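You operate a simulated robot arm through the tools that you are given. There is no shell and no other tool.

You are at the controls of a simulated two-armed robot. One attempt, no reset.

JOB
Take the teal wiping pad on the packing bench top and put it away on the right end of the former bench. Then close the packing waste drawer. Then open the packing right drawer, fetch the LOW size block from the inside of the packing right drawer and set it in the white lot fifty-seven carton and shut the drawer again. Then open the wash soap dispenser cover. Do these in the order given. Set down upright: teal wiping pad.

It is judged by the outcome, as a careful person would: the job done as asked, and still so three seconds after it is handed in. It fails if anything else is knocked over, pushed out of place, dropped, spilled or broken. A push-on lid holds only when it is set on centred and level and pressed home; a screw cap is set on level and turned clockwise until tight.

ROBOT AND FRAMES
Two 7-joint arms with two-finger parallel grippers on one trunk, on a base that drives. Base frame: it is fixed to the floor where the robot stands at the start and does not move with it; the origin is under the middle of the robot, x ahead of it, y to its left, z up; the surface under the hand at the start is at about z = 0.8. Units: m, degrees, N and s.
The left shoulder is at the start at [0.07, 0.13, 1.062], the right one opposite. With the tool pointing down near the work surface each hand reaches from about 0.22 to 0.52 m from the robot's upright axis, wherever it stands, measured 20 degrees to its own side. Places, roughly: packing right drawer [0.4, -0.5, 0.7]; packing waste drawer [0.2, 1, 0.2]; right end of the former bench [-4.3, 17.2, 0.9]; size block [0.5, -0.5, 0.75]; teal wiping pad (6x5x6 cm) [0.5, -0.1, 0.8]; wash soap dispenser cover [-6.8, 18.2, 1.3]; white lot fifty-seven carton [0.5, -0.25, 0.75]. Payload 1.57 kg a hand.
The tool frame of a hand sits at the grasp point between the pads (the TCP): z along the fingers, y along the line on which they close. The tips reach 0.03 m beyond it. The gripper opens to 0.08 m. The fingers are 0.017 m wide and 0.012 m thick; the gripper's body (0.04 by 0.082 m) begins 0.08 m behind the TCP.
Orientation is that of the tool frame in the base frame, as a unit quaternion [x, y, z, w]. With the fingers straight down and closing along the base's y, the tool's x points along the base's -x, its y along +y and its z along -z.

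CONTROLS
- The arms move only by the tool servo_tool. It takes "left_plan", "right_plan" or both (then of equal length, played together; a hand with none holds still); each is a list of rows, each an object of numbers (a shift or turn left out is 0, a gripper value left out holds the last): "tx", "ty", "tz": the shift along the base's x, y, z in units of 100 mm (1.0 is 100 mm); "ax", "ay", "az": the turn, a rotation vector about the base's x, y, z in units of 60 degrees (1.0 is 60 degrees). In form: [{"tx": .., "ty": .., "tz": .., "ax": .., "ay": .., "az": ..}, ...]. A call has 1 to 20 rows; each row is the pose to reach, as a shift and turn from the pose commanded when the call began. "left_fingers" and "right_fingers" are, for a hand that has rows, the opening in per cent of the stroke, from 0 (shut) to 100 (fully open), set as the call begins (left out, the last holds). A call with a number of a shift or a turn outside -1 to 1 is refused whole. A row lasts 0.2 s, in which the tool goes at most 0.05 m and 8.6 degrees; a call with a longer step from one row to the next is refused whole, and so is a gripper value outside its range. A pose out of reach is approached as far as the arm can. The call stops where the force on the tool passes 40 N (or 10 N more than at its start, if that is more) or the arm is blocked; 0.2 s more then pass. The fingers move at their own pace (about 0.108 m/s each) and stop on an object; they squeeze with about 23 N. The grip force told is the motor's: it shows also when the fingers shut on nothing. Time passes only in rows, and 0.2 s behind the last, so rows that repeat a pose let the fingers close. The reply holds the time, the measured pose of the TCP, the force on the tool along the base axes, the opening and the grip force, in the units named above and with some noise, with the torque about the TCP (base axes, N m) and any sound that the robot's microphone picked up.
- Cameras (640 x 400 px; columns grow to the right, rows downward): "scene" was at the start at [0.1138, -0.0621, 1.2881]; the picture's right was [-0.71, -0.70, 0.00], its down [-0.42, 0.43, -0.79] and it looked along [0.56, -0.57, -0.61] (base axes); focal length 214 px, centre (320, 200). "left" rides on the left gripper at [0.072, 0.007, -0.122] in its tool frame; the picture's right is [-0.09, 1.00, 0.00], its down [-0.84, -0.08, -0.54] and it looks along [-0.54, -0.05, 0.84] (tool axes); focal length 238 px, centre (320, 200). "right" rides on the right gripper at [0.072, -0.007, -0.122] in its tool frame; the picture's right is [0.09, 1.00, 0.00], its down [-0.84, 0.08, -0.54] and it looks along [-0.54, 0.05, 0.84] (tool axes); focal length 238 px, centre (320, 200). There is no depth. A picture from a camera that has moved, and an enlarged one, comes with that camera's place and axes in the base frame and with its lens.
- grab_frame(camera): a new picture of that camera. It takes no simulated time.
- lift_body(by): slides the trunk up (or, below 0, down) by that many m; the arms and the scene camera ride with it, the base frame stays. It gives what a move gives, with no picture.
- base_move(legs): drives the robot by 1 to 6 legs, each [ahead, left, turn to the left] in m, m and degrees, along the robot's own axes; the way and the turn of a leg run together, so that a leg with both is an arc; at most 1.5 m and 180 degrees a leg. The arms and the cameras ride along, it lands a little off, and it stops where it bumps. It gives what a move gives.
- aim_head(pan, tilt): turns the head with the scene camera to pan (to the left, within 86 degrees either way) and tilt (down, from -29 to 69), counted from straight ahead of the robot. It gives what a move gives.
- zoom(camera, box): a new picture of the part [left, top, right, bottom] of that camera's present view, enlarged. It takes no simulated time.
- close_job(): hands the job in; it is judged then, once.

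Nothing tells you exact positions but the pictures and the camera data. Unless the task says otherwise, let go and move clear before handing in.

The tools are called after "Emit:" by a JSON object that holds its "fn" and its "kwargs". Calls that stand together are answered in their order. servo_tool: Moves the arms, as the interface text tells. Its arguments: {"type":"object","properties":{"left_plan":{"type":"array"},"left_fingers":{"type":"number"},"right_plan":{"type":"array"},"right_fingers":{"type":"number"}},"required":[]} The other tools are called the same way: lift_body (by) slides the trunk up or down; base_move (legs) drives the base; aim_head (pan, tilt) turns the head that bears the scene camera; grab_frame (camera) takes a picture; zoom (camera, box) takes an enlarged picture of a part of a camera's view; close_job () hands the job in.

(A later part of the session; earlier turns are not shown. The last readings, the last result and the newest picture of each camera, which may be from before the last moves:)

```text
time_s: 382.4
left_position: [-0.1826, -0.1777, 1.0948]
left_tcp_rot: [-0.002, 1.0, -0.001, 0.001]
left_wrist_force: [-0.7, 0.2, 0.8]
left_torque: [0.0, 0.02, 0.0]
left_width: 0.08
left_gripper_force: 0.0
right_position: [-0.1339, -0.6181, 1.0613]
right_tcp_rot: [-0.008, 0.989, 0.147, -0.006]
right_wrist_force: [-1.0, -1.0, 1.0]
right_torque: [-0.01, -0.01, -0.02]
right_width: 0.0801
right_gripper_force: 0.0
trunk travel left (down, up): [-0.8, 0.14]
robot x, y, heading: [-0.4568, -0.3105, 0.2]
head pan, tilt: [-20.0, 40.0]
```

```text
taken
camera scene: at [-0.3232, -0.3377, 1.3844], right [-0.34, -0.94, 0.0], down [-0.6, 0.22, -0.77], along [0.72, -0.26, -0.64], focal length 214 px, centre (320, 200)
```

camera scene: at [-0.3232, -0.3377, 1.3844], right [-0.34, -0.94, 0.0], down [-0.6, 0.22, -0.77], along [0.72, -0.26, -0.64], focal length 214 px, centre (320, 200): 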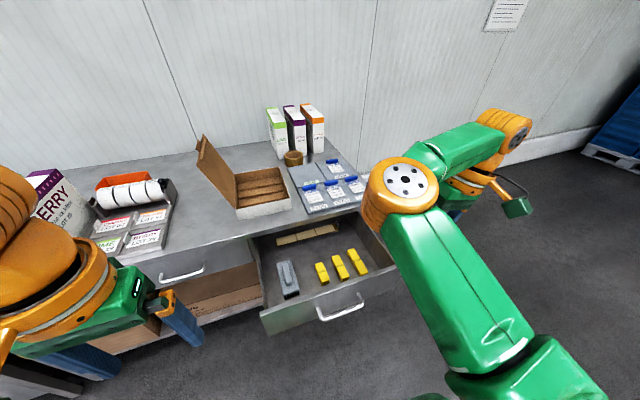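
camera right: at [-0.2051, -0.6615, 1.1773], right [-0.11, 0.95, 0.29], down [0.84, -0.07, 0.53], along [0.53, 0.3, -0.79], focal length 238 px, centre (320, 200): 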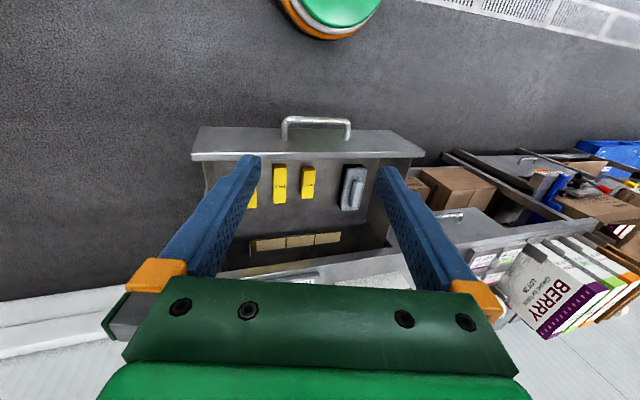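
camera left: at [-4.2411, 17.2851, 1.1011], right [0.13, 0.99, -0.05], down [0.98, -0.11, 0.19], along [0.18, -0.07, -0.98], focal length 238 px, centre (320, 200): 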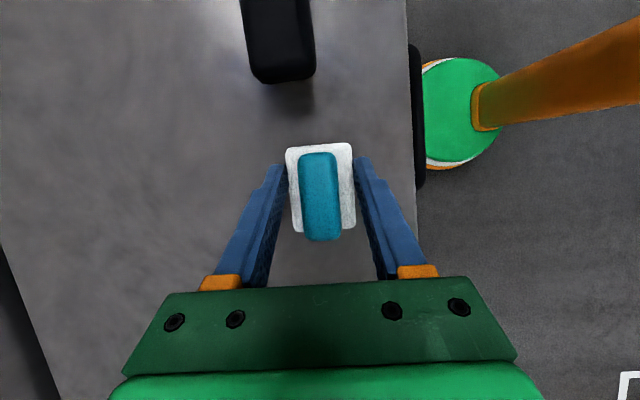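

Emit:
{"fn": "servo_tool", "kwargs": {"right_plan": [{"ax": -0.14}, {"ax": -0.28}, {"ax": -0.28}]}}

Emit:
{"fn": "zoom", "kwargs": {"camera": "scene", "box": [240, 200, 400, 330]}}

Emit:
{"fn": "grab_frame", "kwargs": {"camera": "right"}}

```text
time_s: 383.2
left_position: [-0.1801, -0.1797, 1.0942]
left_tcp_rot: [-0.002, 1.0, 0.0, -0.001]
left_wrist_force: [0.1, 0.2, -0.7]
left_torque: [0.02, -0.04, -0.02]
left_width: 0.0799
left_gripper_force: 0.0
right_position: [-0.1322, -0.6198, 1.0597]
right_tcp_rot: [-0.006, 1.0, 0.001, -0.007]
right_wrist_force: [-0.2, 0.6, 0.3]
right_torque: [0.03, 0.01, -0.02]
right_width: 0.08
right_gripper_force: 0.1
trunk travel left (down, up): [-0.8, 0.14]
robot x, y, heading: [-0.4525, -0.3103, 0.3]
head pan, tilt: [-20.0, 40.0]
```

```text
3.08 times, centred on (320, 265) of scene
camera zoom: at [-0.3208, -0.3392, 1.3841], right [-0.34, -0.94, 0.0], down [-0.61, 0.22, -0.77], along [0.72, -0.26, -0.64], focal length 660 px, centre (320, 0)
```

zoom: 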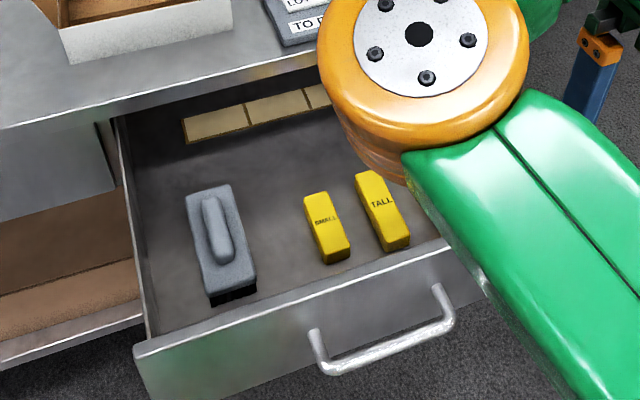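

```text
taken
camera right: at [-0.2032, -0.6273, 1.184], right [-0.11, 0.99, 0.0], down [0.84, 0.09, 0.53], along [0.53, 0.06, -0.85], focal length 238 px, centre (320, 200)
```

right: 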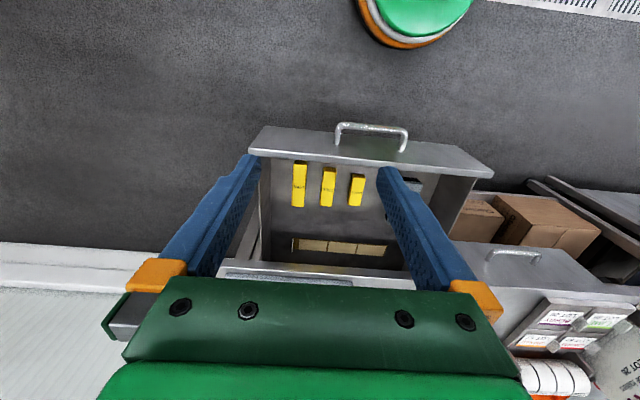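

Emit:
{"fn": "zoom", "kwargs": {"camera": "right", "box": [270, 140, 390, 220]}}

Emit:
{"fn": "servo_tool", "kwargs": {"right_plan": [{"ty": -0.3, "tz": 0.1}, {"ty": -0.6, "tz": 0.2}, {"ty": -0.6, "tz": 0.2}]}}

Emit:
{"fn": "aim_head", "kwargs": {"pan": -30, "tilt": 50}}

Emit:
{"fn": "grab_frame", "kwargs": {"camera": "scene"}}

```text
5.00 times, centred on (330, 180) of right
camera zoom: at [-0.2032, -0.6273, 1.184], right [-0.11, 0.99, 0.0], down [0.84, 0.09, 0.53], along [0.53, 0.06, -0.85], focal length 1192 px, centre (270, 300)
```

zoom: 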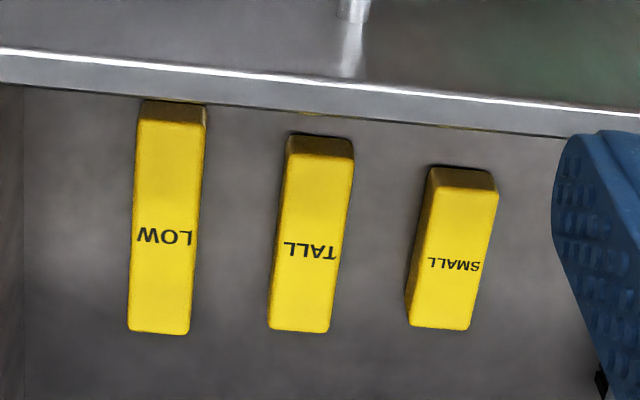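

```text
time_s: 384.0
left_position: [-0.1799, -0.1781, 1.0942]
left_tcp_rot: [-0.002, 1.0, 0.0, 0.0]
left_wrist_force: [0.6, 0.7, -0.7]
left_torque: [-0.01, -0.05, -0.01]
left_width: 0.0798
left_gripper_force: 0.0
right_position: [-0.1342, -0.6784, 1.0798]
right_tcp_rot: [-0.006, 1.0, 0.001, -0.007]
right_wrist_force: [-0.7, -0.1, -0.3]
right_torque: [-0.02, 0.0, 0.0]
right_width: 0.0801
right_gripper_force: 0.1
trunk travel left (down, up): [-0.8, 0.14]
robot x, y, heading: [-0.4567, -0.3099, -0.0]
head pan, tilt: [-20.0, 40.0]
```

```text
time_s: 384.8
left_position: [-0.1809, -0.1773, 1.095]
left_tcp_rot: [-0.001, 1.0, -0.001, -0.001]
left_wrist_force: [0.5, 0.6, -0.1]
left_torque: [0.01, 0.04, 0.05]
left_width: 0.0801
left_gripper_force: 0.0
right_position: [-0.1346, -0.6778, 1.0799]
right_tcp_rot: [-0.006, 1.0, 0.001, -0.007]
right_wrist_force: [-0.6, -0.3, 0.3]
right_torque: [-0.01, 0.01, -0.05]
right_width: 0.08
right_gripper_force: 0.1
trunk travel left (down, up): [-0.8, 0.14]
robot x, y, heading: [-0.4567, -0.3094, 0.2]
head pan, tilt: [-30.0, 50.0]
```

```text
taken
camera scene: at [-0.3344, -0.3474, 1.37], right [-0.5, -0.87, 0.0], down [-0.66, 0.38, -0.64], along [0.56, -0.32, -0.77], focal length 214 px, centre (320, 200)
```

scene: 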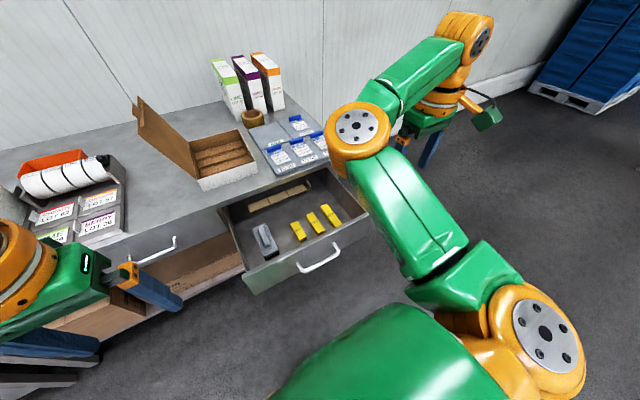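

LOW is the rightmost yellow block, near (0.09, -0.645). I'll reposition the base and bring the right hand above it.

Emit:
{"fn": "base_move", "kwargs": {"legs": [[0.12, -0.16, 0]]}}

Emit:
{"fn": "lift_body", "kwargs": {"by": -0.1}}

Emit:
{"fn": "servo_tool", "kwargs": {"right_plan": [{"ty": 0.4}, {"ty": 0.8}, {"ty": 1.0, "tx": 0.2, "tz": -0.1}, {"ty": 1.0, "tx": 0.3, "tz": -0.4}, {"ty": 1.0, "tx": 0.3, "tz": -0.8}, {"ty": 1.0, "tx": 0.3, "tz": -0.8}]}}

Emit:
{"fn": "grab_frame", "kwargs": {"camera": "right"}}

Emit:
{"fn": "grab_frame", "kwargs": {"camera": "scene"}}

```text
time_s: 386.4
left_position: [-0.0604, -0.3366, 1.0938]
left_tcp_rot: [-0.001, 1.0, -0.002, 0.001]
left_wrist_force: [0.1, 0.6, 0.1]
left_torque: [-0.02, 0.02, 0.04]
left_width: 0.0799
left_gripper_force: 0.0
right_position: [-0.0153, -0.837, 1.0805]
right_tcp_rot: [-0.006, 1.0, 0.0, -0.006]
right_wrist_force: [-0.7, 0.3, 0.3]
right_torque: [-0.02, -0.04, 0.02]
right_width: 0.08
right_gripper_force: 0.1
trunk travel left (down, up): [-0.8, 0.14]
robot x, y, heading: [-0.3323, -0.4721, 0.2]
head pan, tilt: [-30.0, 50.0]
```

```text
time_s: 387.7
left_position: [-0.0591, -0.3385, 0.9946]
left_tcp_rot: [-0.002, 1.0, -0.001, -0.001]
left_wrist_force: [-0.3, -0.4, 1.0]
left_torque: [-0.01, 0.01, 0.01]
left_width: 0.0799
left_gripper_force: 0.1
right_position: [-0.0137, -0.8378, 0.9793]
right_tcp_rot: [-0.006, 1.0, 0.001, -0.007]
right_wrist_force: [-0.3, -0.6, -0.6]
right_torque: [-0.01, 0.01, 0.03]
right_width: 0.0801
right_gripper_force: 0.0
trunk travel left (down, up): [-0.7, 0.24]
robot x, y, heading: [-0.3339, -0.4739, 0.2]
head pan, tilt: [-30.0, 50.0]
```

```text
time_s: 389.1
left_position: [-0.0604, -0.3384, 0.9942]
left_tcp_rot: [-0.002, 1.0, -0.002, 0.0]
left_wrist_force: [-0.2, 0.3, -0.2]
left_torque: [0.04, 0.03, 0.0]
left_width: 0.0801
left_gripper_force: 0.0
right_position: [0.0215, -0.749, 0.8989]
right_tcp_rot: [-0.007, 1.0, 0.002, -0.008]
right_wrist_force: [-0.6, 0.3, 0.1]
right_torque: [0.0, 0.02, -0.01]
right_width: 0.08
right_gripper_force: 0.1
right hand out of reach, approached as far as the arm can: row 3, 4, 5, 6
trunk travel left (down, up): [-0.7, 0.24]
robot x, y, heading: [-0.3324, -0.4702, 0.2]
head pan, tilt: [-30.0, 50.0]
```

```text
taken
camera right: at [-0.0482, -0.7566, 1.022], right [-0.1, 0.99, 0.0], down [0.84, 0.09, 0.53], along [0.53, 0.06, -0.85], focal length 238 px, centre (320, 200)
```

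right: 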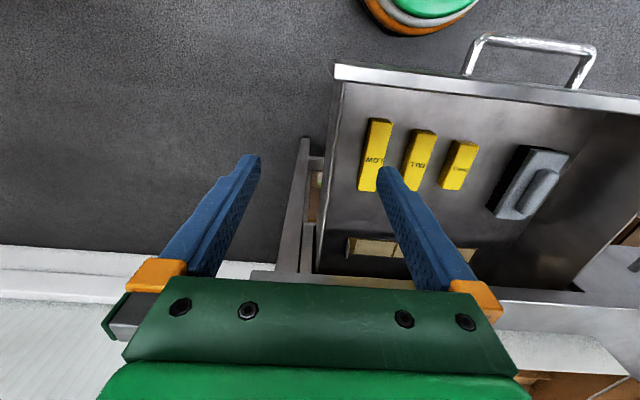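

```text
taken
camera scene: at [-0.2132, -0.5081, 1.27], right [-0.5, -0.87, 0.0], down [-0.66, 0.38, -0.64], along [0.56, -0.32, -0.77], focal length 214 px, centre (320, 200)
```

scene: 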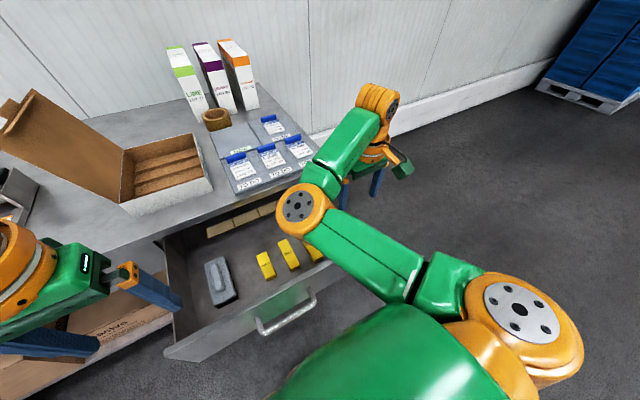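

The LOW label is confirmed. The elbow is on the inner side, limiting inward motion, so I'll shift the base left and extend slightly.

Emit:
{"fn": "base_move", "kwargs": {"legs": [[0.01, 0.105, 0]]}}

Emit:
{"fn": "servo_tool", "kwargs": {"right_plan": [{"tx": 0.3}, {"tx": 0.5}, {"tx": 0.55, "tz": -0.2}, {"tx": 0.55, "tz": -0.5}, {"tx": 0.55, "tz": -0.5}]}}

Emit:
{"fn": "grab_frame", "kwargs": {"camera": "right"}}

Emit:
{"fn": "grab_frame", "kwargs": {"camera": "scene"}}

```text
time_s: 390.3
left_position: [-0.0494, -0.2336, 0.9951]
left_tcp_rot: [-0.001, 1.0, 0.0, 0.0]
left_wrist_force: [0.6, 0.2, 0.4]
left_torque: [0.0, 0.01, 0.0]
left_width: 0.0801
left_gripper_force: 0.0
right_position: [0.0311, -0.6444, 0.8991]
right_tcp_rot: [-0.006, 1.0, 0.002, -0.008]
right_wrist_force: [-1.0, -0.6, 0.2]
right_torque: [0.02, 0.02, -0.05]
right_width: 0.0799
right_gripper_force: 0.1
trunk travel left (down, up): [-0.7, 0.24]
robot x, y, heading: [-0.3219, -0.3676, 0.4]
head pan, tilt: [-30.0, 50.0]
```

```text
time_s: 391.5
left_position: [-0.0489, -0.2325, 0.9932]
left_tcp_rot: [-0.002, 1.0, -0.001, 0.0]
left_wrist_force: [0.1, -0.8, 0.2]
left_torque: [0.0, 0.03, 0.02]
left_width: 0.0801
left_gripper_force: 0.1
right_position: [0.0843, -0.6439, 0.849]
right_tcp_rot: [-0.006, 1.0, 0.002, -0.008]
right_wrist_force: [0.7, -0.5, 0.4]
right_torque: [0.02, 0.02, 0.01]
right_width: 0.0802
right_gripper_force: 0.1
trunk travel left (down, up): [-0.7, 0.24]
robot x, y, heading: [-0.3225, -0.3658, -0.1]
head pan, tilt: [-30.0, 50.0]
```

```text
taken
camera right: at [0.0156, -0.6514, 0.9718], right [-0.1, 0.99, 0.0], down [0.84, 0.09, 0.53], along [0.53, 0.06, -0.85], focal length 238 px, centre (320, 200)
```

right: 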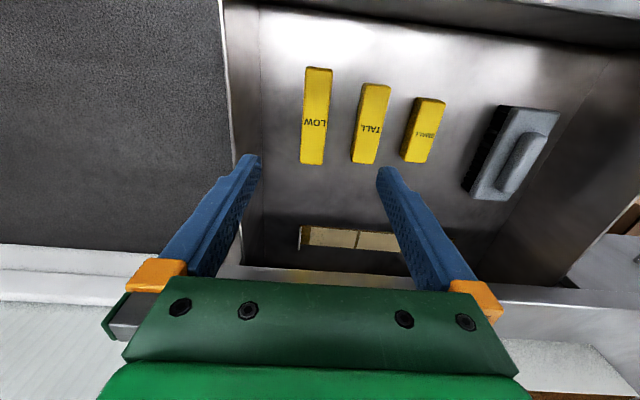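

```text
taken
camera scene: at [-0.2037, -0.4026, 1.27], right [-0.5, -0.87, 0.0], down [-0.66, 0.38, -0.64], along [0.56, -0.32, -0.77], focal length 214 px, centre (320, 200)
```

scene: 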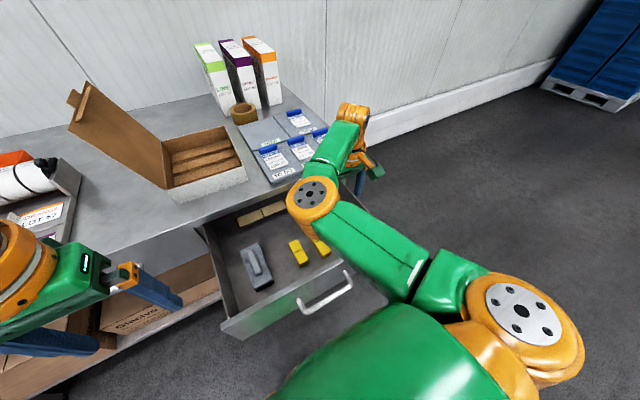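

Block top is at about (0.090, -0.648, 0.655), 4 cm wide. I'll set the fingers to 75% and descend in stages.

Emit:
{"fn": "servo_tool", "kwargs": {"right_plan": [{"ty": -0.04, "tx": 0.05, "tz": -0.4}, {"ty": -0.04, "tx": 0.05, "tz": -0.8}, {"ty": -0.04, "tx": 0.05, "tz": -1.0}, {"ty": -0.04, "tx": 0.05, "tz": -1.0}], "right_fingers": 75}}

Emit:
{"fn": "grab_frame", "kwargs": {"camera": "right"}}

```text
time_s: 392.5
left_position: [-0.0495, -0.233, 0.9957]
left_tcp_rot: [-0.002, 1.0, -0.001, 0.0]
left_wrist_force: [-0.5, -0.5, -0.2]
left_torque: [0.02, 0.02, 0.02]
left_width: 0.0798
left_gripper_force: 0.1
right_position: [0.0914, -0.6484, 0.7487]
right_tcp_rot: [-0.005, 1.0, 0.001, -0.007]
right_wrist_force: [0.8, -0.3, -0.3]
right_torque: [0.0, -0.03, 0.02]
right_width: 0.06
right_gripper_force: 0.1
trunk travel left (down, up): [-0.7, 0.24]
robot x, y, heading: [-0.3265, -0.3632, 0.0]
head pan, tilt: [-30.0, 50.0]
```

```text
taken
camera right: at [0.0209, -0.656, 0.8724], right [-0.1, 0.99, 0.0], down [0.84, 0.09, 0.53], along [0.53, 0.06, -0.85], focal length 238 px, centre (320, 200)
```

right: 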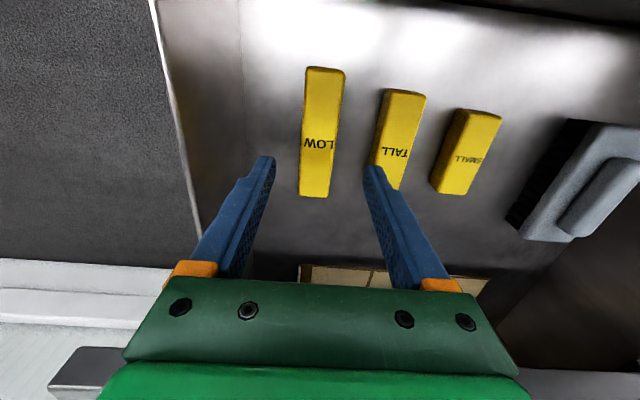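

Emit:
{"fn": "servo_tool", "kwargs": {"right_plan": [{"ty": 0.01, "tx": -0.04, "tz": -0.25}, {"ty": 0.01, "tx": -0.04, "tz": -0.5}, {"ty": 0.01, "tx": -0.04, "tz": -0.7}, {"ty": 0.01, "tx": -0.04, "tz": -0.82}, {"ty": 0.01, "tx": -0.04, "tz": -0.85}], "right_fingers": 66}}

Emit:
{"fn": "grab_frame", "kwargs": {"camera": "right"}}

```text
time_s: 393.7
left_position: [-0.0498, -0.2324, 0.9941]
left_tcp_rot: [-0.002, 1.0, -0.001, 0.0]
left_wrist_force: [0.4, -0.3, 1.2]
left_torque: [0.02, -0.02, -0.01]
left_width: 0.0797
left_gripper_force: 0.1
right_position: [0.087, -0.6457, 0.6643]
right_tcp_rot: [-0.005, 1.0, 0.002, -0.007]
right_wrist_force: [0.1, 0.5, 0.2]
right_torque: [0.0, 0.03, 0.0]
right_width: 0.0529
right_gripper_force: 0.0
trunk travel left (down, up): [-0.7, 0.24]
robot x, y, heading: [-0.3219, -0.3613, 0.1]
head pan, tilt: [-30.0, 50.0]
```

```text
taken
camera right: at [0.0171, -0.6547, 0.7877], right [-0.1, 0.99, 0.0], down [0.84, 0.09, 0.53], along [0.53, 0.06, -0.85], focal length 238 px, centre (320, 200)
```

right: 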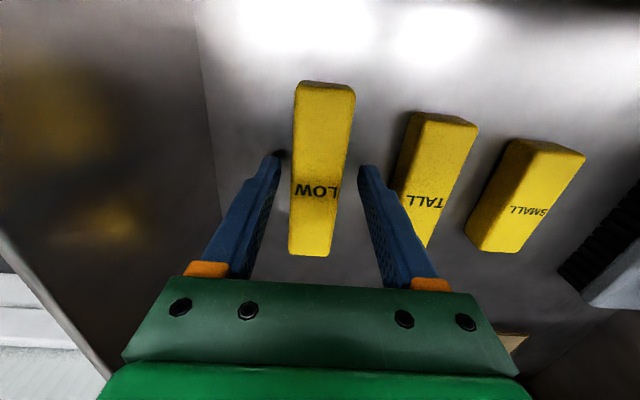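

Emit:
{"fn": "servo_tool", "kwargs": {"right_plan": [{}, {}, {}, {}], "right_fingers": 0}}

Emit:
{"fn": "servo_tool", "kwargs": {"right_plan": [{"tz": 0.05}, {"tz": 0.15}, {"tz": 0.3}, {"tz": 0.3}]}}

Emit:
{"fn": "grab_frame", "kwargs": {"camera": "right"}}

```text
time_s: 394.7
left_position: [-0.0484, -0.2325, 0.9938]
left_tcp_rot: [-0.002, 1.0, -0.001, 0.0]
left_wrist_force: [-0.2, -0.3, -0.1]
left_torque: [0.02, 0.0, -0.05]
left_width: 0.0799
left_gripper_force: 0.1
right_position: [0.0868, -0.6469, 0.6648]
right_tcp_rot: [-0.006, 1.0, 0.002, -0.008]
right_wrist_force: [-0.7, 0.1, 0.0]
right_torque: [-0.04, 0.0, 0.02]
right_width: 0.0335
right_gripper_force: 23.5
trunk travel left (down, up): [-0.7, 0.24]
robot x, y, heading: [-0.3238, -0.3672, -0.1]
head pan, tilt: [-30.0, 50.0]
```

```text
time_s: 395.7
left_position: [-0.0484, -0.2325, 0.9942]
left_tcp_rot: [-0.001, 1.0, 0.0, 0.001]
left_wrist_force: [-0.2, 0.5, 0.5]
left_torque: [0.0, 0.0, -0.04]
left_width: 0.08
left_gripper_force: 0.1
right_position: [0.0876, -0.6464, 0.6936]
right_tcp_rot: [-0.005, 1.0, 0.002, -0.008]
right_wrist_force: [0.5, -0.1, -0.7]
right_torque: [-0.01, 0.03, 0.03]
right_width: 0.0333
right_gripper_force: 23.2
trunk travel left (down, up): [-0.7, 0.24]
robot x, y, heading: [-0.3239, -0.3632, 0.0]
head pan, tilt: [-30.0, 50.0]
```

```text
taken
camera right: at [0.0174, -0.6547, 0.8173], right [-0.1, 0.99, 0.0], down [0.84, 0.09, 0.53], along [0.53, 0.06, -0.85], focal length 238 px, centre (320, 200)
```

right: 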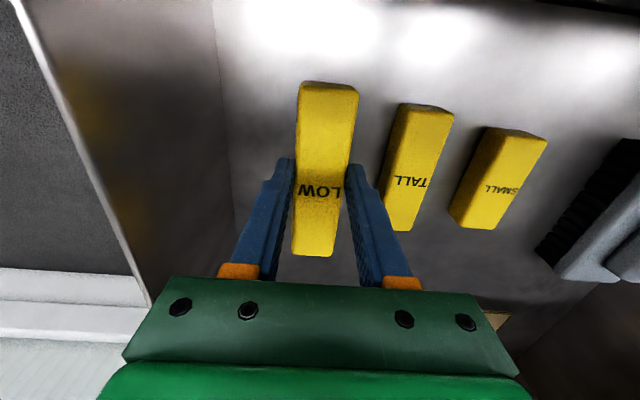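

Block held. I'll lift it clear, raise the trunk, and drive left then forward so the hand comes over the carton.

Emit:
{"fn": "servo_tool", "kwargs": {"right_plan": [{"tz": 0.4}, {"tz": 0.8}, {"tz": 1.0}, {"tz": 1.0}]}}

Emit:
{"fn": "servo_tool", "kwargs": {"right_plan": [{"tz": 0.4}, {"tz": 0.8}, {"tz": 1.0}, {"tz": 1.0}]}}

Emit:
{"fn": "lift_body", "kwargs": {"by": 0.2}}

Emit:
{"fn": "grab_frame", "kwargs": {"camera": "right"}}

Emit:
{"fn": "aim_head", "kwargs": {"pan": 0, "tilt": 50}}

Emit:
{"fn": "grab_frame", "kwargs": {"camera": "scene"}}

```text
time_s: 396.7
left_position: [-0.0489, -0.2339, 0.9952]
left_tcp_rot: [-0.002, 1.0, 0.0, 0.0]
left_wrist_force: [-0.2, 0.4, -0.2]
left_torque: [0.0, 0.02, 0.0]
left_width: 0.08
left_gripper_force: 0.0
right_position: [0.0872, -0.6455, 0.7947]
right_tcp_rot: [-0.006, 1.0, 0.002, -0.008]
right_wrist_force: [-0.7, 0.5, -0.2]
right_torque: [0.0, 0.05, 0.02]
right_width: 0.0336
right_gripper_force: 23.0
trunk travel left (down, up): [-0.7, 0.24]
robot x, y, heading: [-0.3236, -0.3642, 0.3]
head pan, tilt: [-30.0, 50.0]
```

```text
time_s: 397.7
left_position: [-0.049, -0.2324, 0.9952]
left_tcp_rot: [-0.003, 1.0, -0.001, 0.0]
left_wrist_force: [0.1, -0.2, 0.4]
left_torque: [0.01, 0.01, -0.02]
left_width: 0.0801
left_gripper_force: 0.1
right_position: [0.088, -0.6458, 0.8932]
right_tcp_rot: [-0.006, 1.0, 0.002, -0.008]
right_wrist_force: [0.4, 0.2, -0.7]
right_torque: [0.0, 0.01, 0.0]
right_width: 0.0332
right_gripper_force: 23.1
trunk travel left (down, up): [-0.7, 0.24]
robot x, y, heading: [-0.3237, -0.3637, 0.1]
head pan, tilt: [-30.0, 50.0]
```

```text
time_s: 399.8
left_position: [-0.0493, -0.2335, 1.1939]
left_tcp_rot: [-0.001, 1.0, -0.001, 0.0]
left_wrist_force: [0.0, -0.6, -0.6]
left_torque: [0.0, 0.02, 0.02]
left_width: 0.0801
left_gripper_force: 0.0
right_position: [0.0871, -0.6463, 1.0921]
right_tcp_rot: [-0.007, 1.0, 0.002, -0.008]
right_wrist_force: [0.0, 0.8, -0.2]
right_torque: [0.03, 0.01, -0.01]
right_width: 0.0332
right_gripper_force: 22.9
trunk travel left (down, up): [-0.9, 0.04]
robot x, y, heading: [-0.3188, -0.3613, -0.1]
head pan, tilt: [-30.0, 50.0]
```

```text
taken
camera right: at [0.0176, -0.6547, 1.2166], right [-0.1, 0.99, 0.0], down [0.84, 0.09, 0.53], along [0.53, 0.06, -0.85], focal length 238 px, centre (320, 200)
```

right: 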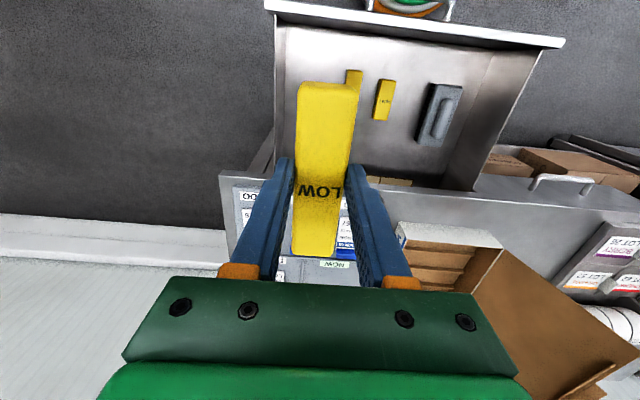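

```text
time_s: 400.8
left_position: [-0.0487, -0.2337, 1.1932]
left_tcp_rot: [-0.002, 1.0, -0.001, -0.001]
left_wrist_force: [-0.2, 0.3, 0.1]
left_torque: [-0.02, -0.01, 0.01]
left_width: 0.0803
left_gripper_force: 0.1
right_position: [0.0876, -0.646, 1.0936]
right_tcp_rot: [-0.007, 1.0, 0.001, -0.008]
right_wrist_force: [0.0, 0.0, -0.9]
right_torque: [0.0, 0.05, 0.0]
right_width: 0.0332
right_gripper_force: 23.2
trunk travel left (down, up): [-0.9, 0.04]
robot x, y, heading: [-0.3225, -0.3636, 0.0]
head pan, tilt: [0.0, 50.0]
```

```text
taken
camera scene: at [-0.1931, -0.3645, 1.47], right [0.0, -1.0, 0.0], down [-0.77, 0.0, -0.64], along [0.64, 0.0, -0.77], focal length 214 px, centre (320, 200)
```

scene: 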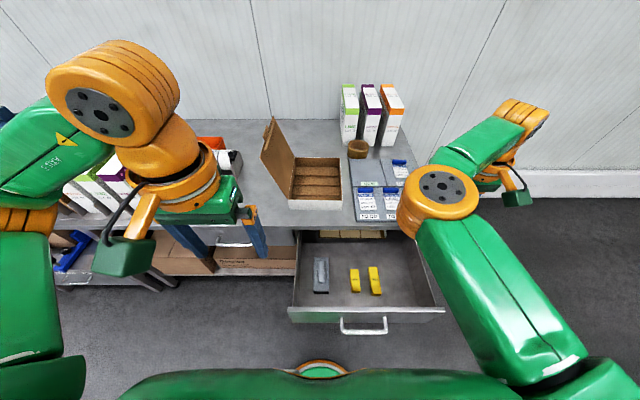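

Emit:
{"fn": "zoom", "kwargs": {"camera": "scene", "box": [240, 100, 400, 230]}}

```text
3.08 times, centred on (320, 165) of scene
camera zoom: at [-0.1931, -0.3645, 1.47], right [0.0, -1.0, 0.0], down [-0.77, 0.0, -0.64], along [0.64, 0.0, -0.77], focal length 660 px, centre (320, 308)
```

zoom: 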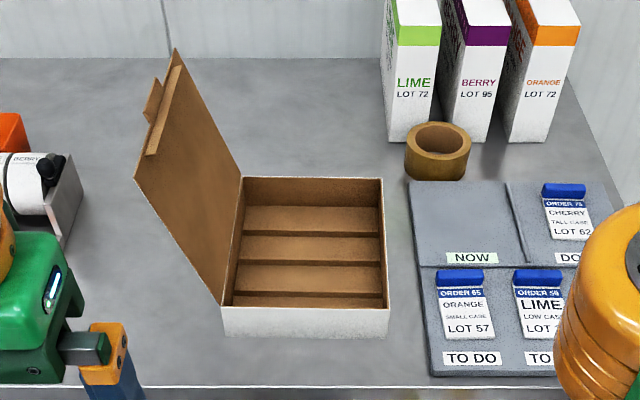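

The carton has low ridges across y and clear floor space. I'll move left 0.29, then forward 0.33, so the hand comes over it.

Emit:
{"fn": "base_move", "kwargs": {"legs": [[0, 0.29, 0], [0.33, 0, 0]]}}

Emit:
{"fn": "aim_head", "kwargs": {"pan": -25, "tilt": 55}}

Emit:
{"fn": "grab_frame", "kwargs": {"camera": "scene"}}

Emit:
{"fn": "grab_frame", "kwargs": {"camera": "right"}}

```text
time_s: 404.5
left_position: [0.2779, 0.0518, 1.1951]
left_tcp_rot: [0.0, 1.0, -0.001, 0.0]
left_wrist_force: [-0.6, -0.2, -1.1]
left_torque: [0.0, -0.03, -0.04]
left_width: 0.0799
left_gripper_force: 0.0
right_position: [0.4142, -0.3611, 1.0948]
right_tcp_rot: [-0.004, 1.0, 0.002, -0.007]
right_wrist_force: [-0.2, 0.0, -0.8]
right_torque: [-0.01, 0.0, 0.01]
right_width: 0.0331
right_gripper_force: 22.8
trunk travel left (down, up): [-0.9, 0.04]
robot x, y, heading: [0.0064, -0.0779, -0.1]
head pan, tilt: [0.0, 50.0]
```

```text
time_s: 405.4
left_position: [0.2818, 0.0519, 1.1935]
left_tcp_rot: [0.0, 1.0, 0.0, 0.0]
left_wrist_force: [0.0, 0.6, -0.5]
left_torque: [0.01, 0.02, 0.02]
left_width: 0.08
left_gripper_force: 0.0
right_position: [0.4171, -0.3616, 1.094]
right_tcp_rot: [-0.005, 1.0, 0.001, -0.008]
right_wrist_force: [1.2, 0.1, -1.2]
right_torque: [-0.02, -0.04, 0.0]
right_width: 0.0333
right_gripper_force: 22.9
trunk travel left (down, up): [-0.9, 0.04]
robot x, y, heading: [0.0059, -0.077, -0.2]
head pan, tilt: [-25.0, 55.0]
```

```text
taken
camera scene: at [0.1258, -0.1089, 1.4634], right [-0.42, -0.91, 0.0], down [-0.74, 0.35, -0.57], along [0.52, -0.24, -0.82], focal length 214 px, centre (320, 200)
```

scene: 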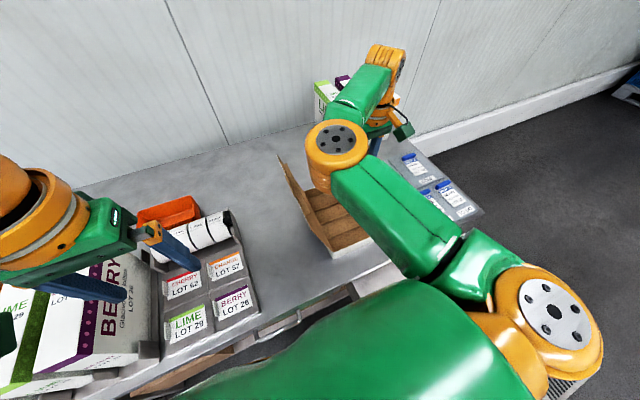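

```text
taken
camera right: at [0.3471, -0.3694, 1.2165], right [-0.1, 0.99, 0.0], down [0.84, 0.08, 0.53], along [0.53, 0.06, -0.85], focal length 238 px, centre (320, 200)
```

right: 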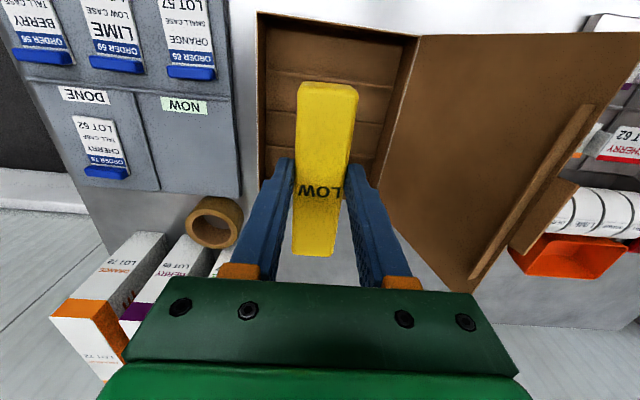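

The block is above the carton. I'll centre and lower in stages.

Emit:
{"fn": "servo_tool", "kwargs": {"right_plan": [{"tx": 0.2, "ty": 0.05, "tz": -0.3}, {"tx": 0.36, "ty": 0.1, "tz": -0.6}, {"tx": 0.36, "ty": 0.1, "tz": -1.0}, {"tx": 0.36, "ty": 0.1, "tz": -1.0}]}}

Emit:
{"fn": "grab_frame", "kwargs": {"camera": "right"}}

Emit:
{"fn": "grab_frame", "kwargs": {"camera": "scene"}}

```text
time_s: 406.4
left_position: [0.2807, 0.052, 1.195]
left_tcp_rot: [0.0, 1.0, -0.001, 0.0]
left_wrist_force: [0.4, 0.0, -0.1]
left_torque: [-0.03, -0.04, -0.02]
left_width: 0.0798
left_gripper_force: 0.1
right_position: [0.4518, -0.3506, 0.9923]
right_tcp_rot: [-0.004, 1.0, 0.002, -0.008]
right_wrist_force: [0.5, -0.6, -0.6]
right_torque: [-0.03, 0.01, -0.02]
right_width: 0.0332
right_gripper_force: 22.7
trunk travel left (down, up): [-0.9, 0.04]
robot x, y, heading: [0.0099, -0.0744, 0.1]
head pan, tilt: [-25.0, 55.0]
```

```text
taken
camera right: at [0.3824, -0.3592, 1.1152], right [-0.1, 0.99, 0.0], down [0.84, 0.08, 0.53], along [0.53, 0.06, -0.85], focal length 238 px, centre (320, 200)
```

right: 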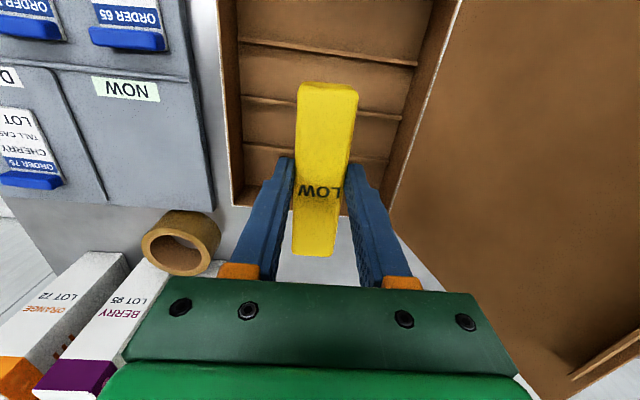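

```text
taken
camera scene: at [0.1248, -0.1089, 1.4635], right [-0.42, -0.91, 0.0], down [-0.74, 0.35, -0.57], along [0.52, -0.24, -0.82], focal length 214 px, centre (320, 200)
```

scene: 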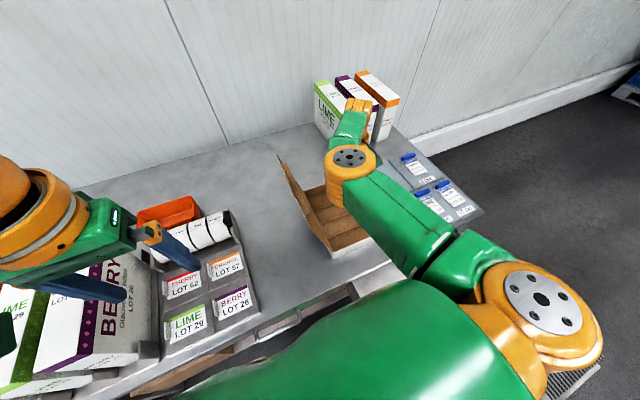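

Emit:
{"fn": "servo_tool", "kwargs": {"right_plan": [{"tz": -0.3}, {"tz": -0.6}, {"tz": -0.85}, {"tz": -0.95}, {"tz": -0.95}]}}

Emit:
{"fn": "grab_frame", "kwargs": {"camera": "right"}}

Emit:
{"fn": "grab_frame", "kwargs": {"camera": "scene"}}

```text
time_s: 407.6
left_position: [0.2815, 0.0525, 1.1949]
left_tcp_rot: [0.0, 1.0, -0.001, 0.0]
left_wrist_force: [0.0, -0.6, -0.3]
left_torque: [0.0, 0.03, -0.01]
left_width: 0.08
left_gripper_force: 0.1
right_position: [0.4528, -0.3524, 0.8988]
right_tcp_rot: [-0.005, 1.0, 0.001, -0.008]
right_wrist_force: [0.0, -0.3, -0.6]
right_torque: [0.01, 0.03, 0.0]
right_width: 0.0333
right_gripper_force: 23.8
trunk travel left (down, up): [-0.9, 0.04]
robot x, y, heading: [0.0078, -0.0782, 0.1]
head pan, tilt: [-25.0, 55.0]
```

```text
taken
camera right: at [0.3823, -0.3591, 1.0213], right [-0.1, 0.99, 0.0], down [0.84, 0.08, 0.53], along [0.53, 0.06, -0.85], focal length 238 px, centre (320, 200)
```

right: 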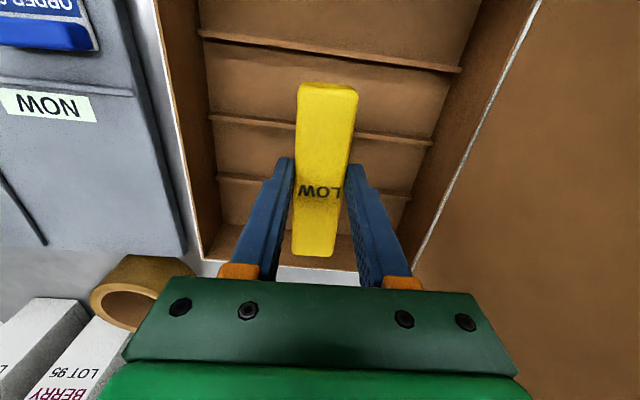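

```text
taken
camera scene: at [0.1251, -0.1088, 1.4634], right [-0.42, -0.91, 0.0], down [-0.74, 0.35, -0.57], along [0.52, -0.24, -0.82], focal length 214 px, centre (320, 200)
```

scene: 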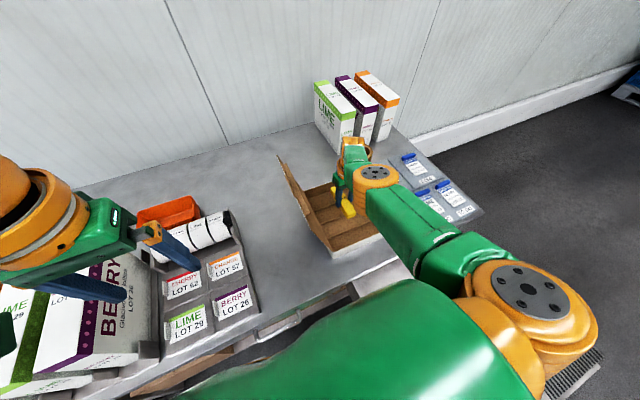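

Emit:
{"fn": "servo_tool", "kwargs": {"right_plan": [{"tz": -0.15}, {"tz": -0.28}, {"tz": -0.36}, {"tz": -0.4}, {"tz": -0.4}]}}

Emit:
{"fn": "grab_frame", "kwargs": {"camera": "right"}}

Emit:
{"fn": "zoom", "kwargs": {"camera": "scene", "box": [260, 130, 420, 260]}}

```text
time_s: 408.8
left_position: [0.281, 0.0532, 1.1944]
left_tcp_rot: [0.001, 1.0, -0.001, 0.0]
left_wrist_force: [0.5, -0.9, -0.2]
left_torque: [-0.01, -0.01, 0.01]
left_width: 0.0802
left_gripper_force: 0.0
right_position: [0.4414, -0.3498, 0.8659]
right_tcp_rot: [-0.006, 1.0, 0.002, -0.008]
right_wrist_force: [0.9, 0.3, -0.5]
right_torque: [0.01, -0.03, 0.03]
right_width: 0.0332
right_gripper_force: 23.3
right hand out of reach, approached as far as the arm can: row 1, 2, 3, 4, 5
trunk travel left (down, up): [-0.9, 0.04]
robot x, y, heading: [0.0092, -0.0813, 0.1]
head pan, tilt: [-25.0, 55.0]
```

```text
taken
camera right: at [0.3721, -0.3566, 0.9894], right [-0.1, 0.99, 0.0], down [0.84, 0.08, 0.53], along [0.53, 0.06, -0.85], focal length 238 px, centre (320, 200)
```

right: 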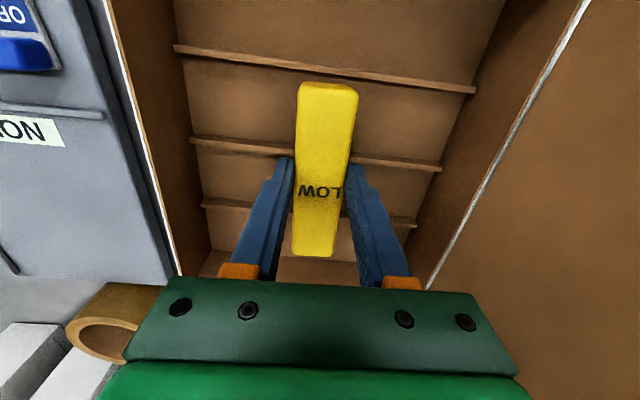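

```text
3.08 times, centred on (340, 195) of scene
camera zoom: at [0.1252, -0.1087, 1.4634], right [-0.42, -0.91, 0.0], down [-0.74, 0.35, -0.57], along [0.52, -0.24, -0.82], focal length 660 px, centre (258, 215)
```

zoom: 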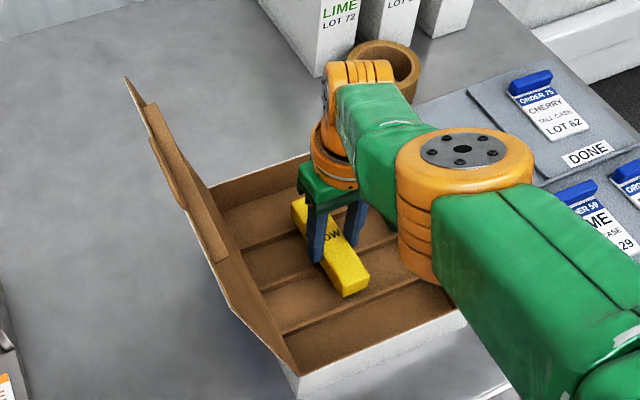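

The arm is at its reach limit here, and ridges are at about x=0.384, 0.440 and 0.498. I'll shift back so the block bridges the first two evenly, then lower.

Emit:
{"fn": "servo_tool", "kwargs": {"right_plan": [{"tx": -0.15}, {"tx": -0.29}, {"tx": -0.29}]}}

Emit:
{"fn": "servo_tool", "kwargs": {"right_plan": [{"tz": -0.04}, {"tz": -0.08}, {"tz": -0.08}]}}

Emit:
{"fn": "grab_frame", "kwargs": {"camera": "right"}}

Emit:
{"fn": "zoom", "kwargs": {"camera": "scene", "box": [260, 130, 420, 260]}}

```text
time_s: 409.6
left_position: [0.2818, 0.0524, 1.1942]
left_tcp_rot: [0.0, 1.0, 0.001, 0.0]
left_wrist_force: [-0.5, -0.7, 0.1]
left_torque: [-0.01, 0.03, 0.03]
left_width: 0.0799
left_gripper_force: 0.0
right_position: [0.4133, -0.3495, 0.8656]
right_tcp_rot: [-0.006, 1.0, 0.002, -0.007]
right_wrist_force: [-0.1, -0.6, -0.9]
right_torque: [0.03, 0.01, 0.03]
right_width: 0.0335
right_gripper_force: 22.9
trunk travel left (down, up): [-0.9, 0.04]
robot x, y, heading: [0.0077, -0.0748, 0.1]
head pan, tilt: [-25.0, 55.0]
```

```text
time_s: 410.4
left_position: [0.2801, 0.0525, 1.1951]
left_tcp_rot: [0.0, 1.0, -0.001, 0.001]
left_wrist_force: [0.4, -0.6, -0.6]
left_torque: [-0.01, 0.02, 0.01]
left_width: 0.08
left_gripper_force: 0.1
right_position: [0.4137, -0.3481, 0.858]
right_tcp_rot: [-0.005, 1.0, 0.001, -0.008]
right_wrist_force: [1.0, -0.2, 5.3]
right_torque: [-0.06, -0.05, -0.03]
right_width: 0.0332
right_gripper_force: 23.2
trunk travel left (down, up): [-0.9, 0.04]
robot x, y, heading: [0.0092, -0.0814, -0.1]
head pan, tilt: [-25.0, 55.0]
```

```text
taken
camera right: at [0.3427, -0.3565, 0.9817], right [-0.1, 0.99, 0.0], down [0.84, 0.08, 0.53], along [0.53, 0.06, -0.85], focal length 238 px, centre (320, 200)
```

right: 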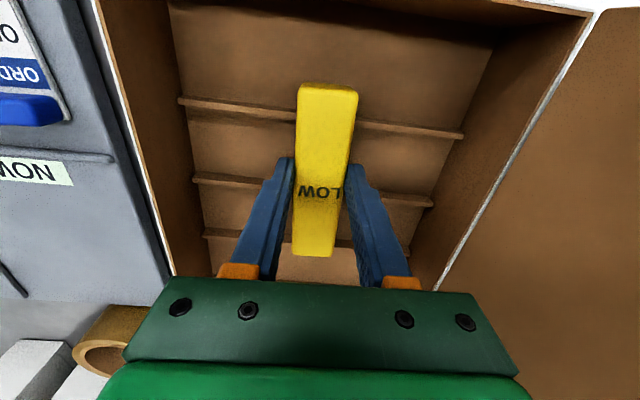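

```text
3.08 times, centred on (340, 195) of scene
camera zoom: at [0.1238, -0.1081, 1.4637], right [-0.42, -0.91, 0.0], down [-0.74, 0.35, -0.57], along [0.52, -0.24, -0.82], focal length 660 px, centre (258, 215)
```

zoom: 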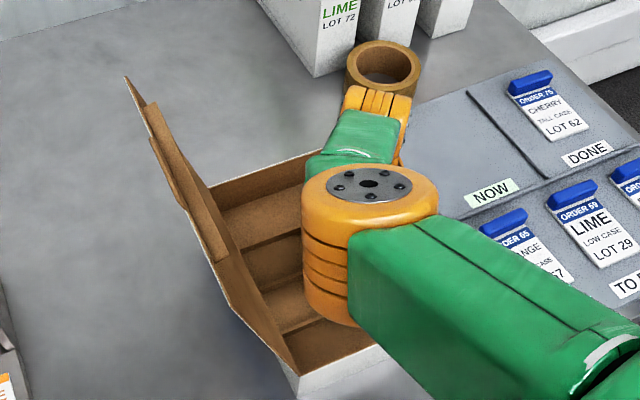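

Contact felt with the block across the ridges. Releasing and lifting.

Emit:
{"fn": "servo_tool", "kwargs": {"right_plan": [{}, {}, {}], "right_fingers": 70}}

Emit:
{"fn": "servo_tool", "kwargs": {"right_plan": [{"tz": 0.15}, {"tz": 0.4}, {"tz": 0.8}, {"tz": 1.0}, {"tz": 1.0}]}}

Emit:
{"fn": "grab_frame", "kwargs": {"camera": "right"}}

Emit:
{"fn": "servo_tool", "kwargs": {"right_plan": [{"tz": 0.4}, {"tz": 0.8}, {"tz": 1.0}, {"tz": 1.0}]}}

Emit:
{"fn": "zoom", "kwargs": {"camera": "scene", "box": [260, 130, 420, 260]}}

```text
time_s: 411.2
left_position: [0.2814, 0.0531, 1.1941]
left_tcp_rot: [0.0, 1.0, -0.001, 0.0]
left_wrist_force: [0.0, -0.7, 0.0]
left_torque: [0.0, 0.03, 0.02]
left_width: 0.08
left_gripper_force: 0.1
right_position: [0.413, -0.35, 0.8578]
right_tcp_rot: [-0.005, 1.0, 0.002, -0.008]
right_wrist_force: [0.1, -0.3, 0.0]
right_torque: [0.01, 0.02, 0.03]
right_width: 0.0559
right_gripper_force: 0.1
trunk travel left (down, up): [-0.9, 0.04]
robot x, y, heading: [0.0063, -0.0803, 0.2]
head pan, tilt: [-25.0, 55.0]
```

```text
time_s: 412.4
left_position: [0.2798, 0.0519, 1.1942]
left_tcp_rot: [-0.001, 1.0, -0.001, 0.0]
left_wrist_force: [0.0, 1.0, 0.6]
left_torque: [0.01, 0.04, 0.0]
left_width: 0.0797
left_gripper_force: 0.1
right_position: [0.4138, -0.3483, 0.958]
right_tcp_rot: [-0.005, 1.0, 0.002, -0.008]
right_wrist_force: [-0.4, -0.4, -0.2]
right_torque: [0.04, 0.02, -0.02]
right_width: 0.0561
right_gripper_force: 0.1
trunk travel left (down, up): [-0.9, 0.04]
robot x, y, heading: [0.0058, -0.0766, -0.3]
head pan, tilt: [-25.0, 55.0]
```

```text
taken
camera right: at [0.3439, -0.3572, 1.0812], right [-0.1, 0.99, 0.0], down [0.84, 0.08, 0.53], along [0.53, 0.06, -0.85], focal length 238 px, centre (320, 200)
```

right: 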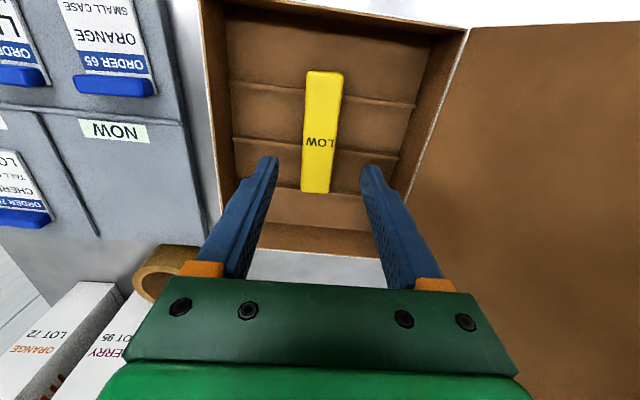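

```text
time_s: 413.4
left_position: [0.2815, 0.0523, 1.1944]
left_tcp_rot: [0.0, 1.0, -0.001, 0.0]
left_wrist_force: [0.2, 0.5, 0.0]
left_torque: [-0.01, -0.01, -0.02]
left_width: 0.0801
left_gripper_force: 0.2
right_position: [0.4139, -0.3489, 1.0576]
right_tcp_rot: [-0.006, 1.0, 0.001, -0.009]
right_wrist_force: [0.2, -0.9, 0.5]
right_torque: [0.01, 0.0, 0.02]
right_width: 0.0558
right_gripper_force: 0.0
trunk travel left (down, up): [-0.9, 0.04]
robot x, y, heading: [0.0019, -0.079, -0.1]
head pan, tilt: [-25.0, 55.0]
```

```text
3.08 times, centred on (340, 195) of scene
camera zoom: at [0.1251, -0.1089, 1.4634], right [-0.42, -0.91, 0.0], down [-0.74, 0.35, -0.57], along [0.52, -0.24, -0.82], focal length 660 px, centre (258, 215)
```

zoom: 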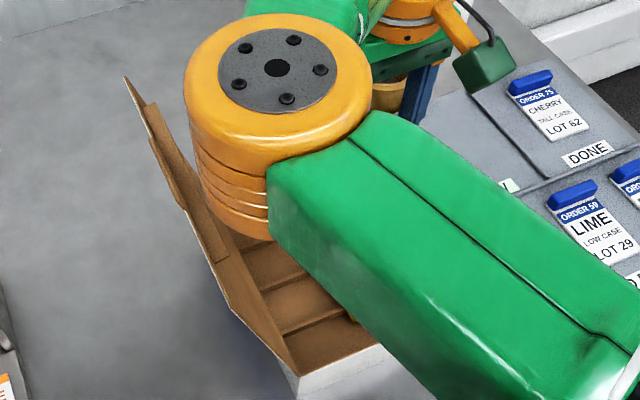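

The LOW block is in the carton. Next I'll back away, point the right hand forward with fingers closed, lower the trunk and push the drawer shut.

Emit:
{"fn": "base_move", "kwargs": {"legs": [[-0.75, 0, 0], [0, -0.11, 0]]}}

Emit:
{"fn": "servo_tool", "kwargs": {"right_plan": [{"tx": 0.11, "ay": -0.14}, {"tx": 0.22, "ay": -0.28}, {"tx": 0.33, "ay": -0.42}, {"tx": 0.44, "ay": -0.56}, {"tx": 0.55, "ay": -0.7}, {"tx": 0.66, "ay": -0.84}, {"tx": 0.8, "ay": -0.98}], "right_fingers": 0}}

Emit:
{"fn": "servo_tool", "kwargs": {"right_plan": [{"tx": 0.0, "ay": -0.13}, {"tx": 0.0, "ay": -0.26}, {"tx": 0.0, "ay": -0.39}, {"tx": 0.0, "ay": -0.52}, {"tx": 0.0, "ay": -0.52}]}}

Emit:
{"fn": "aim_head", "kwargs": {"pan": -15, "tilt": 40}}

Emit:
{"fn": "grab_frame", "kwargs": {"camera": "scene"}}

```text
time_s: 418.3
left_position: [-0.4641, -0.0529, 1.1946]
left_tcp_rot: [-0.004, 1.0, -0.003, -0.001]
left_wrist_force: [-0.4, 0.3, 0.4]
left_torque: [-0.03, -0.04, 0.01]
left_width: 0.0799
left_gripper_force: 0.1
right_position: [-0.3291, -0.4546, 1.0583]
right_tcp_rot: [-0.008, 1.0, -0.001, -0.007]
right_wrist_force: [1.0, 1.6, 0.3]
right_torque: [-0.07, 0.02, 0.01]
right_width: 0.0559
right_gripper_force: 0.0
trunk travel left (down, up): [-0.9, 0.04]
robot x, y, heading: [-0.74, -0.1921, 0.6]
head pan, tilt: [-25.0, 55.0]
```

```text
time_s: 419.9
left_position: [-0.4634, -0.0593, 1.1935]
left_tcp_rot: [-0.004, 1.0, 0.001, 0.001]
left_wrist_force: [0.8, -0.2, 0.8]
left_torque: [0.01, 0.01, 0.01]
left_width: 0.0797
left_gripper_force: 0.0
right_position: [-0.2364, -0.4976, 1.0631]
right_tcp_rot: [-0.009, 0.887, -0.002, 0.462]
right_wrist_force: [0.6, -0.3, 0.0]
right_torque: [0.02, -0.01, 0.0]
right_width: 0.0003
right_gripper_force: 21.2
right hand out of reach, approached as far as the arm can: row 6, 7
trunk travel left (down, up): [-0.9, 0.04]
robot x, y, heading: [-0.7372, -0.1912, 0.7]
head pan, tilt: [-25.0, 55.0]
```

```text
time_s: 421.1
left_position: [-0.464, -0.0581, 1.1934]
left_tcp_rot: [-0.004, 1.0, 0.0, 0.0]
left_wrist_force: [-0.6, -0.8, 0.2]
left_torque: [-0.02, -0.01, 0.0]
left_width: 0.0802
left_gripper_force: 0.1
right_position: [-0.2469, -0.5289, 1.0913]
right_tcp_rot: [-0.009, 0.731, -0.003, 0.682]
right_wrist_force: [0.3, 0.3, 0.0]
right_torque: [0.02, 0.03, -0.01]
right_width: 0.0
right_gripper_force: 21.3
right hand out of reach, approached as far as the arm can: row 3, 4, 5
trunk travel left (down, up): [-0.9, 0.04]
robot x, y, heading: [-0.7353, -0.1894, 0.4]
head pan, tilt: [-25.0, 55.0]
```

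```text
time_s: 421.8
left_position: [-0.4629, -0.0585, 1.1926]
left_tcp_rot: [-0.004, 1.0, 0.0, 0.0]
left_wrist_force: [-0.2, -0.1, 0.1]
left_torque: [0.0, -0.03, 0.0]
left_width: 0.08
left_gripper_force: 0.0
right_position: [-0.2461, -0.5296, 1.0908]
right_tcp_rot: [-0.01, 0.731, -0.002, 0.683]
right_wrist_force: [0.0, -0.8, 0.1]
right_torque: [0.03, -0.03, -0.02]
right_width: 0.0
right_gripper_force: 21.8
trunk travel left (down, up): [-0.9, 0.04]
robot x, y, heading: [-0.7364, -0.1928, 0.6]
head pan, tilt: [-15.0, 40.0]
```

```text
taken
camera scene: at [-0.602, -0.2118, 1.4841], right [-0.25, -0.97, 0.0], down [-0.62, 0.16, -0.77], along [0.74, -0.19, -0.64], focal length 214 px, centre (320, 200)
```

scene: 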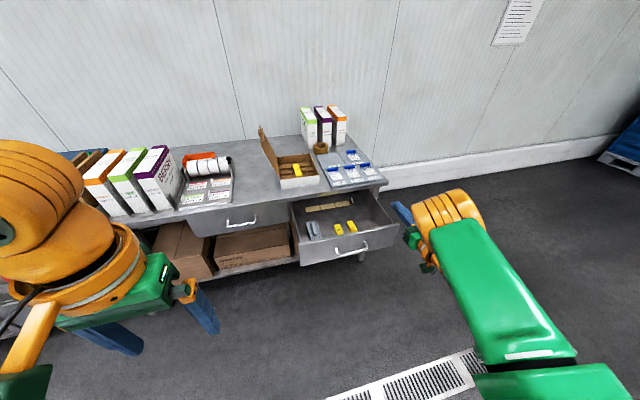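

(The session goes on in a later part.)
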